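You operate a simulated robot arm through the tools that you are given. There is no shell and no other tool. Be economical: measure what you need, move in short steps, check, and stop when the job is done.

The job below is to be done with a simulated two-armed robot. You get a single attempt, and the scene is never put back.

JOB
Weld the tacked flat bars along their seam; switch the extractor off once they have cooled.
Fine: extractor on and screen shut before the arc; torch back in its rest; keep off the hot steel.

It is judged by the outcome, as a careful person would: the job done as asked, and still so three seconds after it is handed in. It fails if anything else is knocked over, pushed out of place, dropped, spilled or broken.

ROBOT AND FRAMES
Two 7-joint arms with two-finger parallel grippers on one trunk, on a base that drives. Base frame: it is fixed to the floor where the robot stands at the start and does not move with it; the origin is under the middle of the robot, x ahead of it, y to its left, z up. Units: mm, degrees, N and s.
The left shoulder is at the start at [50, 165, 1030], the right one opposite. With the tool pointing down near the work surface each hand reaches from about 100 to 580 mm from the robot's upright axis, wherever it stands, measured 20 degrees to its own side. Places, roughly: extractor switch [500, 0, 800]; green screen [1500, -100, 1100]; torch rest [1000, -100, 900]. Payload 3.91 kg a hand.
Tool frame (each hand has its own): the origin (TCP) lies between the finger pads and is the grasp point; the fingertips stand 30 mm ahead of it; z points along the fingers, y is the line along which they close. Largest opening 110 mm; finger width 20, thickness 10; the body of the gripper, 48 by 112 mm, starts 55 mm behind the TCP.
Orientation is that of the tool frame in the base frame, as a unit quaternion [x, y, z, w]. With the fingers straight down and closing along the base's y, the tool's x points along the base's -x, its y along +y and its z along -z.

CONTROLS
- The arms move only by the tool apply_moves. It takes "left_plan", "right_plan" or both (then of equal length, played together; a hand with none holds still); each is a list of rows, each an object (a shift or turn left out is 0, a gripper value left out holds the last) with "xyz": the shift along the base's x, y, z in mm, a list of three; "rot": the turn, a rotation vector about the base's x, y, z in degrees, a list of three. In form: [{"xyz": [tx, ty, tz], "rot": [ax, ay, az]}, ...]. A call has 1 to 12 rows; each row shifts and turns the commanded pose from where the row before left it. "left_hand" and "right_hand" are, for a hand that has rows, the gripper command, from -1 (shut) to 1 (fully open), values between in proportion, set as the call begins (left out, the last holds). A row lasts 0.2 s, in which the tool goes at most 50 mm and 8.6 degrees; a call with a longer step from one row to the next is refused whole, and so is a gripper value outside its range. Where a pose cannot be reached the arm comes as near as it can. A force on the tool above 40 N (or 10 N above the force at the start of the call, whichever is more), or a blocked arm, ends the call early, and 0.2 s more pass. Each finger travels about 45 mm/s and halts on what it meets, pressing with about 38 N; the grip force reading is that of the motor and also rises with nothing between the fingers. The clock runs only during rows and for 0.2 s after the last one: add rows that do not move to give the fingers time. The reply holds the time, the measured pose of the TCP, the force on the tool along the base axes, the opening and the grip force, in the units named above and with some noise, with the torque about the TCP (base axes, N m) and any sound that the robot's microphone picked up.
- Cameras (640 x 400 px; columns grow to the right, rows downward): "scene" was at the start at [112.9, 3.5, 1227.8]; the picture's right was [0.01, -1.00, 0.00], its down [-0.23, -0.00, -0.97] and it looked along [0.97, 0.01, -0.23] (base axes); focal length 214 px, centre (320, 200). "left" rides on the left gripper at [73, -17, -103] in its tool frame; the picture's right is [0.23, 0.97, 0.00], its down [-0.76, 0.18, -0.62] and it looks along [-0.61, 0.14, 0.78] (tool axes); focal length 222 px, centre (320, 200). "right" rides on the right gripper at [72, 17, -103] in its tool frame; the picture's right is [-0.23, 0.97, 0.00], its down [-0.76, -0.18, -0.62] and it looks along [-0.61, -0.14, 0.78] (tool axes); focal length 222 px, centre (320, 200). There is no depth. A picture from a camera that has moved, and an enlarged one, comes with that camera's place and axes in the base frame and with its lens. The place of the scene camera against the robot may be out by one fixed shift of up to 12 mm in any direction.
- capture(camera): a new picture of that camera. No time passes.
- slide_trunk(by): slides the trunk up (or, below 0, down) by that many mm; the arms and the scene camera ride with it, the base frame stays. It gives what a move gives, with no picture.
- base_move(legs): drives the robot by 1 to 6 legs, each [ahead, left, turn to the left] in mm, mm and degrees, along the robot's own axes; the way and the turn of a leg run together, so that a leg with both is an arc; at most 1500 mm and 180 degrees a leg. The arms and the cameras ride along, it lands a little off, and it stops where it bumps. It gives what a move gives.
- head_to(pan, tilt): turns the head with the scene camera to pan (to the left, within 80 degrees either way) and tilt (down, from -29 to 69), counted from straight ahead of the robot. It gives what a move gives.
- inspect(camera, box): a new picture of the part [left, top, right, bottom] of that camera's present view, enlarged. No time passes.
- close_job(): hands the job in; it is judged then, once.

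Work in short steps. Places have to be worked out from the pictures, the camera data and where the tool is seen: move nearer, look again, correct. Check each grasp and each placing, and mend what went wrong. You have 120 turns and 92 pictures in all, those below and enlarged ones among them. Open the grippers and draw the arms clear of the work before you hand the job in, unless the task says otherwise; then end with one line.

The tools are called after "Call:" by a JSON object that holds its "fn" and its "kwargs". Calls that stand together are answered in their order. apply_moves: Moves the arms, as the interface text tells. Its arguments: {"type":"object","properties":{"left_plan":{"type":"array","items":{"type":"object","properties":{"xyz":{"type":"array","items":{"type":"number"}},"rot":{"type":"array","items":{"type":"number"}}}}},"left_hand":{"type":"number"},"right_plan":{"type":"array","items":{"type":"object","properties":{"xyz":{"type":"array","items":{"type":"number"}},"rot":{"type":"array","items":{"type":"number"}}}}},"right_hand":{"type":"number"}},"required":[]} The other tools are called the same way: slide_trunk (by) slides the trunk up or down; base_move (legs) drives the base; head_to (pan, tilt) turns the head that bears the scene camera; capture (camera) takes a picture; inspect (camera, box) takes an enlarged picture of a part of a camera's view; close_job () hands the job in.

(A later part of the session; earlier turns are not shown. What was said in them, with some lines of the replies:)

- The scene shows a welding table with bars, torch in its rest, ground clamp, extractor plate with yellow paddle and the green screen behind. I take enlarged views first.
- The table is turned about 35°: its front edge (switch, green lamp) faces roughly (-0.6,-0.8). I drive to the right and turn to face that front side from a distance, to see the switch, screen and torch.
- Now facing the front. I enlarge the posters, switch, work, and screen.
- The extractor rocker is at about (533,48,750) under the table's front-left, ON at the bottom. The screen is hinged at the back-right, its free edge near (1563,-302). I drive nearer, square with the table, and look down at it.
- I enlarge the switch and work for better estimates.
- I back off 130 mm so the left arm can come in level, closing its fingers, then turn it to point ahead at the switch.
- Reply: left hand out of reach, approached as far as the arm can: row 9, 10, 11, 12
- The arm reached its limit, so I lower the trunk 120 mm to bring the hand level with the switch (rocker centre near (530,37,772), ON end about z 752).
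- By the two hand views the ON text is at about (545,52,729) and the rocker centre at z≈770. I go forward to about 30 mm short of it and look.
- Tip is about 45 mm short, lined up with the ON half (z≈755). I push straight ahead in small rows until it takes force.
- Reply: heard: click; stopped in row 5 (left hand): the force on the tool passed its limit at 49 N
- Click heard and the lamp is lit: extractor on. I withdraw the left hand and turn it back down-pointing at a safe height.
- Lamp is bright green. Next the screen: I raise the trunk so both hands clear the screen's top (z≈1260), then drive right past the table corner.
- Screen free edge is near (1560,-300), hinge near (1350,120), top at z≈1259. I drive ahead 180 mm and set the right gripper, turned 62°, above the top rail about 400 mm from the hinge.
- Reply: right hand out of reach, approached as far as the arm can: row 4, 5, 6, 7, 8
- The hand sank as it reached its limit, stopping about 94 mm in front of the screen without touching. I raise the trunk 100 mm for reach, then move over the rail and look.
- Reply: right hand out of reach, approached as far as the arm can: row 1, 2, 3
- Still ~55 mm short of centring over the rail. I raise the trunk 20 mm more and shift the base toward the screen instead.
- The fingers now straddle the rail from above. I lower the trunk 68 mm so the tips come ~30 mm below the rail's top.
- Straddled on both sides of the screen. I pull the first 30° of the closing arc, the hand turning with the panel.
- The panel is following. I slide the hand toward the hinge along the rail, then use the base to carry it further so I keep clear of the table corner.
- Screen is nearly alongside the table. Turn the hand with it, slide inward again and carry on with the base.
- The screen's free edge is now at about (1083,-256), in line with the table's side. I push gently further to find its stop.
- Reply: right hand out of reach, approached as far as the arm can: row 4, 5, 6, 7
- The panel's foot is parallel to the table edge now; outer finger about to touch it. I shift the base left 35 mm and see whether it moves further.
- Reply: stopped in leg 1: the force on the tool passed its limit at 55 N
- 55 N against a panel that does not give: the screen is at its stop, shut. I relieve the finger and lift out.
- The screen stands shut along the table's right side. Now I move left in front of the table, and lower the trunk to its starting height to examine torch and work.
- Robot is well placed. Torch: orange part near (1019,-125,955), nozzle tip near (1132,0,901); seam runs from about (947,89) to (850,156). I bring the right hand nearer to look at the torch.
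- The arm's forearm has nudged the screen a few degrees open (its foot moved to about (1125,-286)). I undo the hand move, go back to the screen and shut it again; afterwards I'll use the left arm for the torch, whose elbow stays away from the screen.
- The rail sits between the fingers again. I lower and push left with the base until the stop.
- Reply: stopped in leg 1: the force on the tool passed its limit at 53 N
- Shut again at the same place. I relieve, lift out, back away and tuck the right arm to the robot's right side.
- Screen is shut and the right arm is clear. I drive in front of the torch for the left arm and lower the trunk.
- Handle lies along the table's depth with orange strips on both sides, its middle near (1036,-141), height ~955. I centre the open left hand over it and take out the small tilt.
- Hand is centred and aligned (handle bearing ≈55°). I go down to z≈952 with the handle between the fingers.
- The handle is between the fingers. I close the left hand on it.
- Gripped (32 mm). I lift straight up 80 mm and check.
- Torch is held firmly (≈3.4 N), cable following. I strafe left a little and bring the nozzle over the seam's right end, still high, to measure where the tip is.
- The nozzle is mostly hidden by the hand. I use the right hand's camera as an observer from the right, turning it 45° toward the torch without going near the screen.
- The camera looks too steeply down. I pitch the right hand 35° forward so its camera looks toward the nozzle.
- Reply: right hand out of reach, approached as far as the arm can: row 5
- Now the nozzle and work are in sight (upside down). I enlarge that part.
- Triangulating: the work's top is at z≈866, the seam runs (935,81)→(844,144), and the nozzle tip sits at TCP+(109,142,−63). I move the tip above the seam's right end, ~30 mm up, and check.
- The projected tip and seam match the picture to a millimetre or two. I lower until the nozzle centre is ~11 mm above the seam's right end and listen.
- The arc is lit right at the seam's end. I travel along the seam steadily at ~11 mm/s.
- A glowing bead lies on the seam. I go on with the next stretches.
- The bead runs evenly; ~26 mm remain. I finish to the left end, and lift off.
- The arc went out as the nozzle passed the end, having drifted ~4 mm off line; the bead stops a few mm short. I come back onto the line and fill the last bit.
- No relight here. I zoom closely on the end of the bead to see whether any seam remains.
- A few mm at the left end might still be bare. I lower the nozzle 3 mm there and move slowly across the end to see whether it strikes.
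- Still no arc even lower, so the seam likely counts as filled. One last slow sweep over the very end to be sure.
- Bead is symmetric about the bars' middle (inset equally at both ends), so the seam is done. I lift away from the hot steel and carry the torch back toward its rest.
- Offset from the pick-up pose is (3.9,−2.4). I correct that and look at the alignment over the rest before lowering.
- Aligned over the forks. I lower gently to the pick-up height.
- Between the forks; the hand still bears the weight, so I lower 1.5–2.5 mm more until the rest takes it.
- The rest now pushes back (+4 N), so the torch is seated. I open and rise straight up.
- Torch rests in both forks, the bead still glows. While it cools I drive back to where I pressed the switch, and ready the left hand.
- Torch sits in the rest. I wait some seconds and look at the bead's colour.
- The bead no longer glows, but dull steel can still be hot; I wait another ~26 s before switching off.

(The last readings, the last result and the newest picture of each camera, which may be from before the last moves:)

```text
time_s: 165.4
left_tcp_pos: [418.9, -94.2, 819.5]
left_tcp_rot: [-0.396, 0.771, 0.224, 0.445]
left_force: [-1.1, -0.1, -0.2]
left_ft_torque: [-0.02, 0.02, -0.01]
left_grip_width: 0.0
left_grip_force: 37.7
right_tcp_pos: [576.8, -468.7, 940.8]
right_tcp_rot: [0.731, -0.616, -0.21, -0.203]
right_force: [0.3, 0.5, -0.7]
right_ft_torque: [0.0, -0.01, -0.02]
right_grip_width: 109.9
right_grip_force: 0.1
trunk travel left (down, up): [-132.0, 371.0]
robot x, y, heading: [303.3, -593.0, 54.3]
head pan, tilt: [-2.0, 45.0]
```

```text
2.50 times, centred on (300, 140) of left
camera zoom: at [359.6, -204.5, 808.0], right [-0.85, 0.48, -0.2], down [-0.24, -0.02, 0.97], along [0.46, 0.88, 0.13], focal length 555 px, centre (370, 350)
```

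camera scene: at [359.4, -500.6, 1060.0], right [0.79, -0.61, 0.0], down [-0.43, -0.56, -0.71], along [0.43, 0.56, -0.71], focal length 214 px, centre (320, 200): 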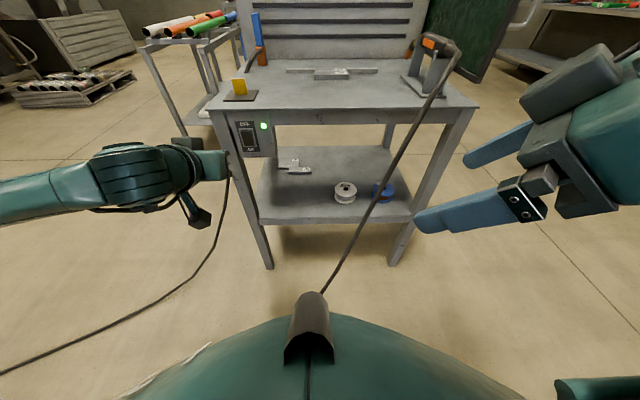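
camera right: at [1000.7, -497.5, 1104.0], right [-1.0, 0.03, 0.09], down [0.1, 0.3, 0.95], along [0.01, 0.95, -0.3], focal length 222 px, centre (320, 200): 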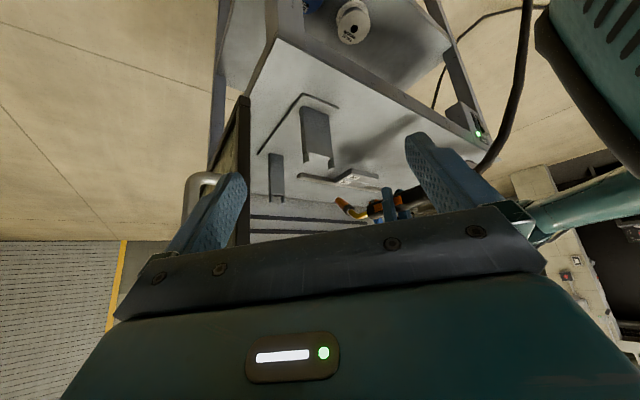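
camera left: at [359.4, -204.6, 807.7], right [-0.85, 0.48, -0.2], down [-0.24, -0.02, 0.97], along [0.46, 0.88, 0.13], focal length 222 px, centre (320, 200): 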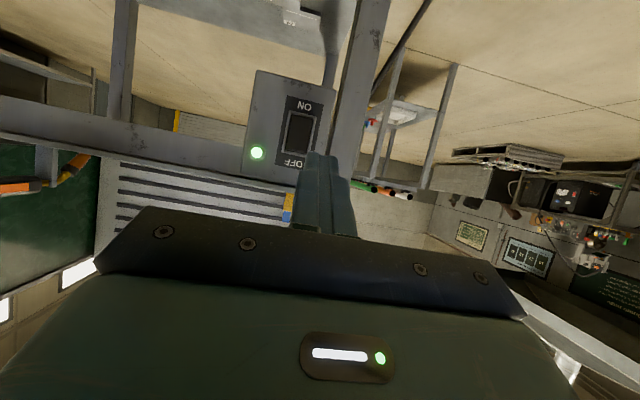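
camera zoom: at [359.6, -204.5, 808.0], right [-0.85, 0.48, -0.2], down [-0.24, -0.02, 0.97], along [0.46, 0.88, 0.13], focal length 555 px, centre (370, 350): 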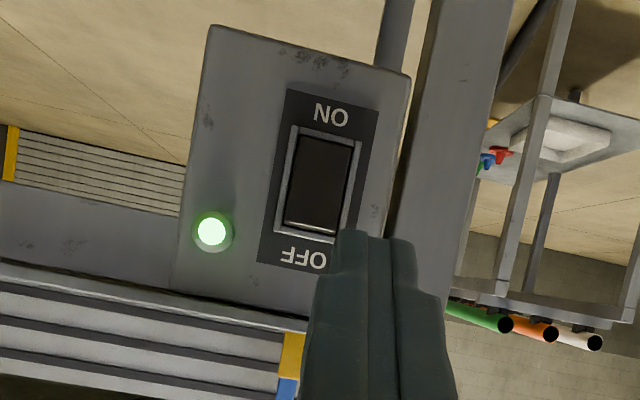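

The bead is silver and evenly inset at both ends. To be sure that it has cooled, I give it another ~26 s.

Call:
{"fn": "apply_moves", "kwargs": {"left_plan": [{}, {}, {}, {}, {}, {}, {}, {}, {}, {}, {}, {}]}}

Call:
{"fn": "apply_moves", "kwargs": {"left_plan": [{}, {}, {}, {}, {}, {}, {}, {}, {}, {}, {}, {}]}}

Call:
{"fn": "apply_moves", "kwargs": {"left_plan": [{}, {}, {}, {}, {}, {}, {}, {}, {}, {}, {}, {}]}}

Call:
{"fn": "apply_moves", "kwargs": {"left_plan": [{}, {}, {}, {}, {}, {}, {}, {}, {}, {}, {}, {}]}}

Call:
{"fn": "apply_moves", "kwargs": {"left_plan": [{}, {}, {}, {}, {}, {}, {}, {}, {}, {}, {}, {}]}}

Call:
{"fn": "apply_moves", "kwargs": {"left_plan": [{}, {}, {}, {}, {}, {}, {}, {}, {}, {}, {}, {}]}}

Call:
{"fn": "apply_moves", "kwargs": {"left_plan": [{}, {}, {}, {}, {}, {}, {}, {}, {}, {}, {}, {}]}}

Call:
{"fn": "apply_moves", "kwargs": {"left_plan": [{}, {}, {}, {}, {}, {}, {}, {}, {}, {}, {}, {}]}}

Call:
{"fn": "apply_moves", "kwargs": {"left_plan": [{}, {}, {}, {}, {}, {}, {}, {}, {}, {}, {}, {}]}}

Call:
{"fn": "apply_moves", "kwargs": {"left_plan": [{}, {}, {}, {}, {}, {}, {}, {}, {}, {}, {}, {}]}}

```text
time_s: 168.0
left_tcp_pos: [417.8, -93.5, 821.6]
left_tcp_rot: [-0.395, 0.771, 0.223, 0.446]
left_force: [0.4, -0.2, 0.0]
left_ft_torque: [0.01, 0.02, 0.0]
left_grip_width: 0.0
left_grip_force: 37.3
right_tcp_pos: [577.4, -468.6, 941.3]
right_tcp_rot: [0.731, -0.616, -0.21, -0.202]
right_force: [-0.5, 0.4, -0.9]
right_ft_torque: [-0.01, -0.02, -0.01]
right_grip_width: 110.0
right_grip_force: 0.1
trunk travel left (down, up): [-132.0, 371.0]
robot x, y, heading: [302.0, -593.4, 54.4]
head pan, tilt: [-2.0, 45.0]
```

```text
time_s: 170.6
left_tcp_pos: [419.3, -93.5, 820.6]
left_tcp_rot: [-0.396, 0.771, 0.225, 0.446]
left_force: [0.2, -0.6, 0.9]
left_ft_torque: [-0.02, 0.04, 0.03]
left_grip_width: 0.1
left_grip_force: 37.1
right_tcp_pos: [576.2, -468.6, 941.2]
right_tcp_rot: [0.732, -0.616, -0.211, -0.203]
right_force: [-0.3, -1.3, -0.3]
right_ft_torque: [-0.02, 0.0, -0.01]
right_grip_width: 110.2
right_grip_force: 0.2
trunk travel left (down, up): [-132.0, 371.0]
robot x, y, heading: [304.7, -593.0, 54.2]
head pan, tilt: [-2.0, 45.0]
```

```text
time_s: 173.2
left_tcp_pos: [419.0, -92.8, 821.2]
left_tcp_rot: [-0.396, 0.771, 0.225, 0.446]
left_force: [0.5, -1.4, 0.2]
left_ft_torque: [0.02, 0.0, -0.02]
left_grip_width: 0.0
left_grip_force: 37.8
right_tcp_pos: [577.8, -468.5, 941.8]
right_tcp_rot: [0.732, -0.616, -0.211, -0.203]
right_force: [-0.2, -0.3, -0.7]
right_ft_torque: [-0.03, 0.03, 0.02]
right_grip_width: 110.2
right_grip_force: 0.0
trunk travel left (down, up): [-132.0, 371.0]
robot x, y, heading: [303.3, -589.4, 54.3]
head pan, tilt: [-2.0, 45.0]
```

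```text
time_s: 175.8
left_tcp_pos: [418.7, -92.7, 820.7]
left_tcp_rot: [-0.396, 0.77, 0.226, 0.447]
left_force: [0.5, 0.6, -0.6]
left_ft_torque: [0.01, 0.01, 0.0]
left_grip_width: 0.0
left_grip_force: 37.8
right_tcp_pos: [577.6, -467.8, 940.9]
right_tcp_rot: [0.732, -0.616, -0.21, -0.203]
right_force: [-0.1, -0.3, -0.3]
right_ft_torque: [0.01, -0.01, -0.02]
right_grip_width: 109.7
right_grip_force: 0.1
trunk travel left (down, up): [-132.0, 371.0]
robot x, y, heading: [300.7, -593.7, 54.3]
head pan, tilt: [-2.0, 45.0]
```

```text
time_s: 178.4
left_tcp_pos: [419.5, -93.2, 820.0]
left_tcp_rot: [-0.396, 0.771, 0.224, 0.446]
left_force: [0.2, 0.3, -0.9]
left_ft_torque: [0.01, -0.01, -0.01]
left_grip_width: 0.2
left_grip_force: 38.0
right_tcp_pos: [578.0, -468.7, 940.6]
right_tcp_rot: [0.732, -0.616, -0.211, -0.202]
right_force: [-0.1, 0.0, 0.1]
right_ft_torque: [-0.02, -0.01, -0.02]
right_grip_width: 110.0
right_grip_force: 0.1
trunk travel left (down, up): [-132.0, 371.0]
robot x, y, heading: [299.4, -594.1, 54.3]
head pan, tilt: [-2.0, 45.0]
```

```text
time_s: 181.0
left_tcp_pos: [419.0, -91.6, 820.2]
left_tcp_rot: [-0.395, 0.771, 0.224, 0.446]
left_force: [0.1, 0.0, -0.7]
left_ft_torque: [0.0, -0.01, -0.02]
left_grip_width: 0.0
left_grip_force: 37.6
right_tcp_pos: [576.2, -468.4, 941.6]
right_tcp_rot: [0.732, -0.615, -0.211, -0.203]
right_force: [-0.2, 0.8, -0.1]
right_ft_torque: [0.0, -0.05, -0.01]
right_grip_width: 109.9
right_grip_force: 0.1
trunk travel left (down, up): [-132.0, 371.0]
robot x, y, heading: [305.1, -596.3, 54.3]
head pan, tilt: [-2.0, 45.0]
```

```text
time_s: 183.6
left_tcp_pos: [418.4, -93.5, 820.4]
left_tcp_rot: [-0.395, 0.771, 0.224, 0.447]
left_force: [0.9, 0.0, 0.3]
left_ft_torque: [-0.03, 0.02, -0.04]
left_grip_width: 0.0
left_grip_force: 37.8
right_tcp_pos: [577.4, -467.9, 940.9]
right_tcp_rot: [0.732, -0.616, -0.21, -0.203]
right_force: [-1.0, 0.1, 0.1]
right_ft_torque: [0.01, -0.01, -0.01]
right_grip_width: 110.1
right_grip_force: 0.1
trunk travel left (down, up): [-132.0, 371.0]
robot x, y, heading: [299.1, -591.0, 54.1]
head pan, tilt: [-2.0, 45.0]
```

```text
time_s: 186.2
left_tcp_pos: [418.1, -94.1, 820.0]
left_tcp_rot: [-0.395, 0.771, 0.224, 0.445]
left_force: [0.1, -0.6, -0.5]
left_ft_torque: [-0.01, 0.01, -0.03]
left_grip_width: 0.0
left_grip_force: 37.7
right_tcp_pos: [576.1, -467.8, 941.1]
right_tcp_rot: [0.732, -0.616, -0.21, -0.201]
right_force: [-0.8, -0.1, -0.5]
right_ft_torque: [0.02, 0.01, 0.01]
right_grip_width: 110.0
right_grip_force: 0.0
trunk travel left (down, up): [-132.0, 371.0]
robot x, y, heading: [303.8, -590.0, 54.1]
head pan, tilt: [-2.0, 45.0]
```

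```text
time_s: 188.8
left_tcp_pos: [420.1, -92.4, 820.2]
left_tcp_rot: [-0.395, 0.77, 0.225, 0.447]
left_force: [0.0, 0.3, -0.6]
left_ft_torque: [-0.02, -0.04, 0.02]
left_grip_width: 0.0
left_grip_force: 37.5
right_tcp_pos: [576.9, -468.0, 940.9]
right_tcp_rot: [0.732, -0.616, -0.21, -0.203]
right_force: [-0.1, -0.2, -0.3]
right_ft_torque: [-0.02, 0.02, 0.0]
right_grip_width: 110.2
right_grip_force: 0.1
trunk travel left (down, up): [-132.0, 371.0]
robot x, y, heading: [303.3, -592.7, 54.4]
head pan, tilt: [-2.0, 45.0]
```

```text
time_s: 191.4
left_tcp_pos: [419.1, -92.6, 820.2]
left_tcp_rot: [-0.396, 0.771, 0.224, 0.446]
left_force: [-0.6, 1.0, -0.9]
left_ft_torque: [0.0, -0.02, 0.0]
left_grip_width: 0.0
left_grip_force: 37.9
right_tcp_pos: [576.6, -468.0, 941.2]
right_tcp_rot: [0.731, -0.616, -0.211, -0.203]
right_force: [-0.2, 0.0, -0.1]
right_ft_torque: [-0.01, -0.02, -0.02]
right_grip_width: 110.1
right_grip_force: 0.0
trunk travel left (down, up): [-132.0, 371.0]
robot x, y, heading: [301.1, -593.0, 54.3]
head pan, tilt: [-2.0, 45.0]
```

Over 80 s since the weld and it stopped glowing a minute ago; now switch off. OFF half of the rocker is at z≈766–789; I approach with the tip at z≈778.

Call:
{"fn": "apply_moves", "kwargs": {"left_plan": [{"xyz": [29, 30.3, -9]}, {"xyz": [29, 30.3, -9]}, {"xyz": [29, 30.3, -9]}, {}]}}

Call:
{"fn": "inspect", "kwargs": {"camera": "left", "box": [230, 60, 390, 220]}}

```text
time_s: 192.4
left_tcp_pos: [505.5, -2.6, 793.9]
left_tcp_rot: [-0.395, 0.771, 0.224, 0.446]
left_force: [-0.4, 0.0, 0.5]
left_ft_torque: [0.01, -0.04, 0.0]
left_grip_width: 0.0
left_grip_force: 37.7
right_tcp_pos: [577.4, -468.1, 940.0]
right_tcp_rot: [0.732, -0.616, -0.21, -0.202]
right_force: [0.3, -0.8, -0.5]
right_ft_torque: [0.02, -0.01, 0.01]
right_grip_width: 110.1
right_grip_force: 0.1
trunk travel left (down, up): [-132.0, 371.0]
robot x, y, heading: [305.2, -590.0, 54.4]
head pan, tilt: [-2.0, 45.0]
```

```text
2.50 times, centred on (310, 140) of left
camera zoom: at [446.3, -112.8, 780.4], right [-0.85, 0.48, -0.2], down [-0.24, -0.02, 0.97], along [0.46, 0.88, 0.13], focal length 555 px, centre (345, 350)
```

zoom: 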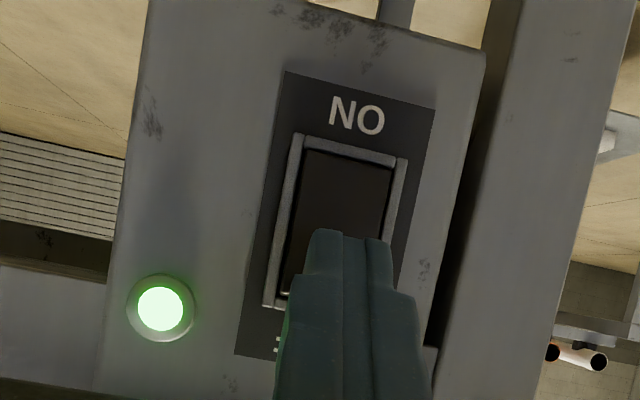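

Projected contact is in the OFF half but near the middle, so I go 6 mm higher and push straight in.

Call:
{"fn": "apply_moves", "kwargs": {"left_plan": [{"xyz": [2, 3, 6]}, {"xyz": [5, 7, 0]}, {"xyz": [4, 5.5, 0]}, {"xyz": [3, 4, 0]}, {"xyz": [3, 4, 0]}, {"xyz": [2, 3, 0]}, {"xyz": [2, 3, 0]}, {"xyz": [2, 3, 0]}, {"xyz": [2, 3, 0]}]}}

Call:
{"fn": "inspect", "kwargs": {"camera": "left", "box": [200, 60, 390, 230]}}

```text
time_s: 193.6
left_tcp_pos: [520.3, 18.2, 799.6]
left_tcp_rot: [-0.396, 0.771, 0.224, 0.445]
left_force: [-14.4, -13.5, 6.4]
left_ft_torque: [0.09, -0.03, 0.07]
left_grip_width: 0.1
left_grip_force: 38.1
right_tcp_pos: [575.1, -470.1, 942.0]
right_tcp_rot: [0.732, -0.615, -0.21, -0.204]
right_force: [-0.2, -0.3, -0.1]
right_ft_torque: [-0.06, 0.0, 0.01]
right_grip_width: 109.9
right_grip_force: 0.0
trunk travel left (down, up): [-132.0, 371.0]
robot x, y, heading: [301.2, -593.3, 54.5]
head pan, tilt: [-2.0, 45.0]
heard: click
stopped in row 6 (left hand): the force on the tool passed its limit at 46 N (the readings are from after the stop); the commanded pose is now the measured one
```

```text
2.35 times, centred on (295, 145) of left
camera zoom: at [460.6, -93.6, 787.4], right [-0.85, 0.48, -0.2], down [-0.24, -0.02, 0.97], along [0.46, 0.88, 0.13], focal length 523 px, centre (379, 329)
```

zoom: 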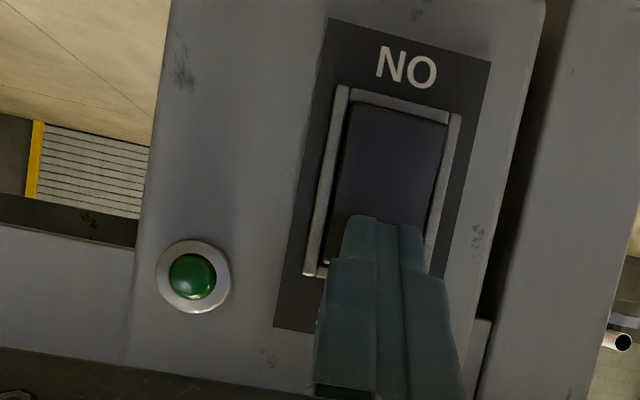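

Click, and the lamp is dark: extractor off. I withdraw the hand, turn it down, open it, back the robot away and take a last look.

Call:
{"fn": "apply_moves", "kwargs": {"left_plan": [{"xyz": [-24, -32, 0]}, {"xyz": [-24, -32, 0]}, {"xyz": [-24, -32, 0]}, {"xyz": [-6, -8, 35], "rot": [-6.07, 4.41, 0]}, {"xyz": [0, 0, 35], "rot": [-6.07, 4.41, 0]}, {"xyz": [0, 0, 35], "rot": [-6.07, 4.41, 0]}, {"xyz": [0, 0, 35], "rot": [-6.07, 4.41, 0]}, {"xyz": [0, 0, 35], "rot": [-6.07, 4.41, 0]}, {"xyz": [0, 0, 35], "rot": [-6.07, 4.41, 0]}, {"xyz": [0, 0, 35], "rot": [-6.07, 4.41, 0]}]}}

Call:
{"fn": "apply_moves", "kwargs": {"left_hand": 1, "left_plan": [{}, {}, {}, {}, {}, {}, {}]}}

Call:
{"fn": "base_move", "kwargs": {"legs": [[-200, 0, 0]]}}

Call:
{"fn": "head_to", "kwargs": {"pan": -10, "tilt": 25}}

Call:
{"fn": "capture", "kwargs": {"camera": "scene"}}

Call:
{"fn": "inspect", "kwargs": {"camera": "scene", "box": [240, 100, 440, 240]}}

```text
time_s: 195.8
left_tcp_pos: [443.6, -84.3, 1041.9]
left_tcp_rot: [-0.456, 0.888, 0.027, 0.054]
left_force: [0.5, 0.6, -0.3]
left_ft_torque: [0.01, -0.03, 0.02]
left_grip_width: 0.0
left_grip_force: 37.8
right_tcp_pos: [576.5, -468.6, 940.8]
right_tcp_rot: [0.732, -0.616, -0.21, -0.203]
right_force: [0.2, 0.2, -1.4]
right_ft_torque: [-0.01, -0.01, 0.01]
right_grip_width: 109.9
right_grip_force: 0.1
trunk travel left (down, up): [-132.0, 371.0]
robot x, y, heading: [306.0, -593.8, 54.3]
head pan, tilt: [-2.0, 45.0]
```

```text
time_s: 197.4
left_tcp_pos: [444.4, -84.0, 1041.9]
left_tcp_rot: [-0.456, 0.888, 0.026, 0.055]
left_force: [-0.2, -0.8, -0.4]
left_ft_torque: [0.01, -0.01, -0.02]
left_grip_width: 110.1
left_grip_force: 0.1
right_tcp_pos: [576.5, -466.8, 939.8]
right_tcp_rot: [0.733, -0.615, -0.211, -0.202]
right_force: [-0.5, 0.5, -0.4]
right_ft_torque: [0.01, -0.02, -0.05]
right_grip_width: 110.0
right_grip_force: 0.0
trunk travel left (down, up): [-132.0, 371.0]
robot x, y, heading: [300.1, -589.2, 54.4]
head pan, tilt: [-2.0, 45.0]
```

```text
time_s: 199.0
left_tcp_pos: [329.6, -243.7, 1040.6]
left_tcp_rot: [-0.456, 0.888, 0.027, 0.055]
left_force: [0.1, -0.1, -0.4]
left_ft_torque: [0.01, 0.01, 0.01]
left_grip_width: 109.8
left_grip_force: 0.0
right_tcp_pos: [462.4, -626.4, 941.0]
right_tcp_rot: [0.733, -0.615, -0.211, -0.202]
right_force: [-0.2, 0.5, 0.7]
right_ft_torque: [0.02, -0.01, 0.02]
right_grip_width: 110.0
right_grip_force: 0.0
trunk travel left (down, up): [-132.0, 371.0]
robot x, y, heading: [190.1, -751.2, 54.6]
head pan, tilt: [-2.0, 45.0]
```

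```text
time_s: 199.8
left_tcp_pos: [330.5, -243.4, 1041.4]
left_tcp_rot: [-0.456, 0.888, 0.026, 0.056]
left_force: [-0.4, -0.2, 0.2]
left_ft_torque: [-0.03, 0.02, -0.01]
left_grip_width: 110.0
left_grip_force: 0.0
right_tcp_pos: [462.1, -628.4, 940.5]
right_tcp_rot: [0.732, -0.616, -0.21, -0.203]
right_force: [-0.3, -0.4, 0.6]
right_ft_torque: [0.02, 0.03, 0.01]
right_grip_width: 110.1
right_grip_force: 0.1
trunk travel left (down, up): [-132.0, 371.0]
robot x, y, heading: [187.7, -748.4, 54.3]
head pan, tilt: [-10.0, 25.0]
```

```text
12 pictures are left
camera scene: at [261.0, -660.1, 1090.5], right [0.7, -0.71, 0.0], down [-0.3, -0.3, -0.91], along [0.65, 0.63, -0.42], focal length 214 px, centre (320, 200)
```

scene: 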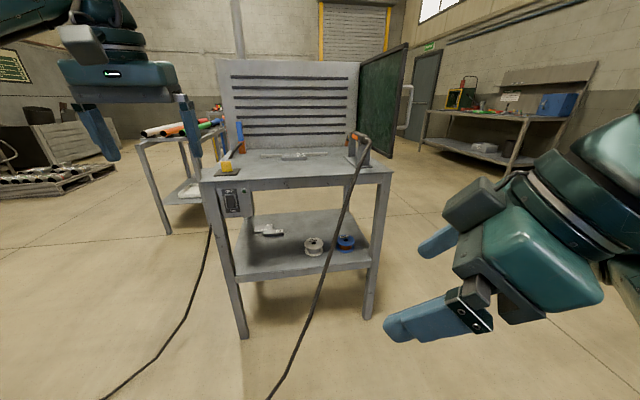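

```text
2.86 times, centred on (340, 170) of scene
camera zoom: at [261.0, -660.1, 1090.5], right [0.7, -0.71, 0.0], down [-0.3, -0.3, -0.91], along [0.65, 0.63, -0.42], focal length 613 px, centre (263, 286)
```

zoom: 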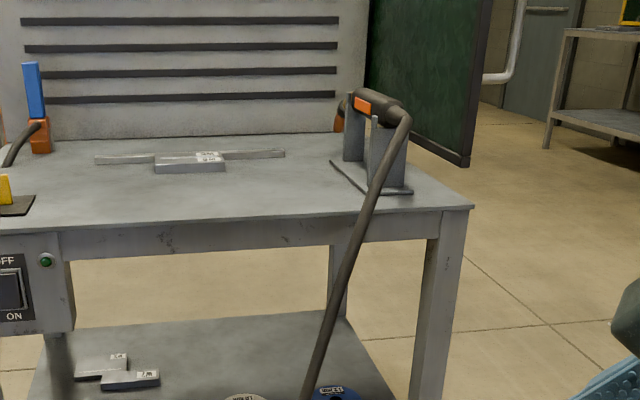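

Lamp off, torch in its rest, screen still shut, bars welded and in place, and both hands open and clear. I hand in the job.

Call:
{"fn": "close_job", "kwargs": {}}

```text
The job is handed in.
```

The flat bars are welded along their seam, and the extractor was switched off about 80 s after the weld, once the bead had stopped glowing. I had no way to measure the steel's temperature. The extractor was on and the screen shut before the arc. The torch is back in its rest, the arms kept off the hot steel, and nothing else was knocked or moved.
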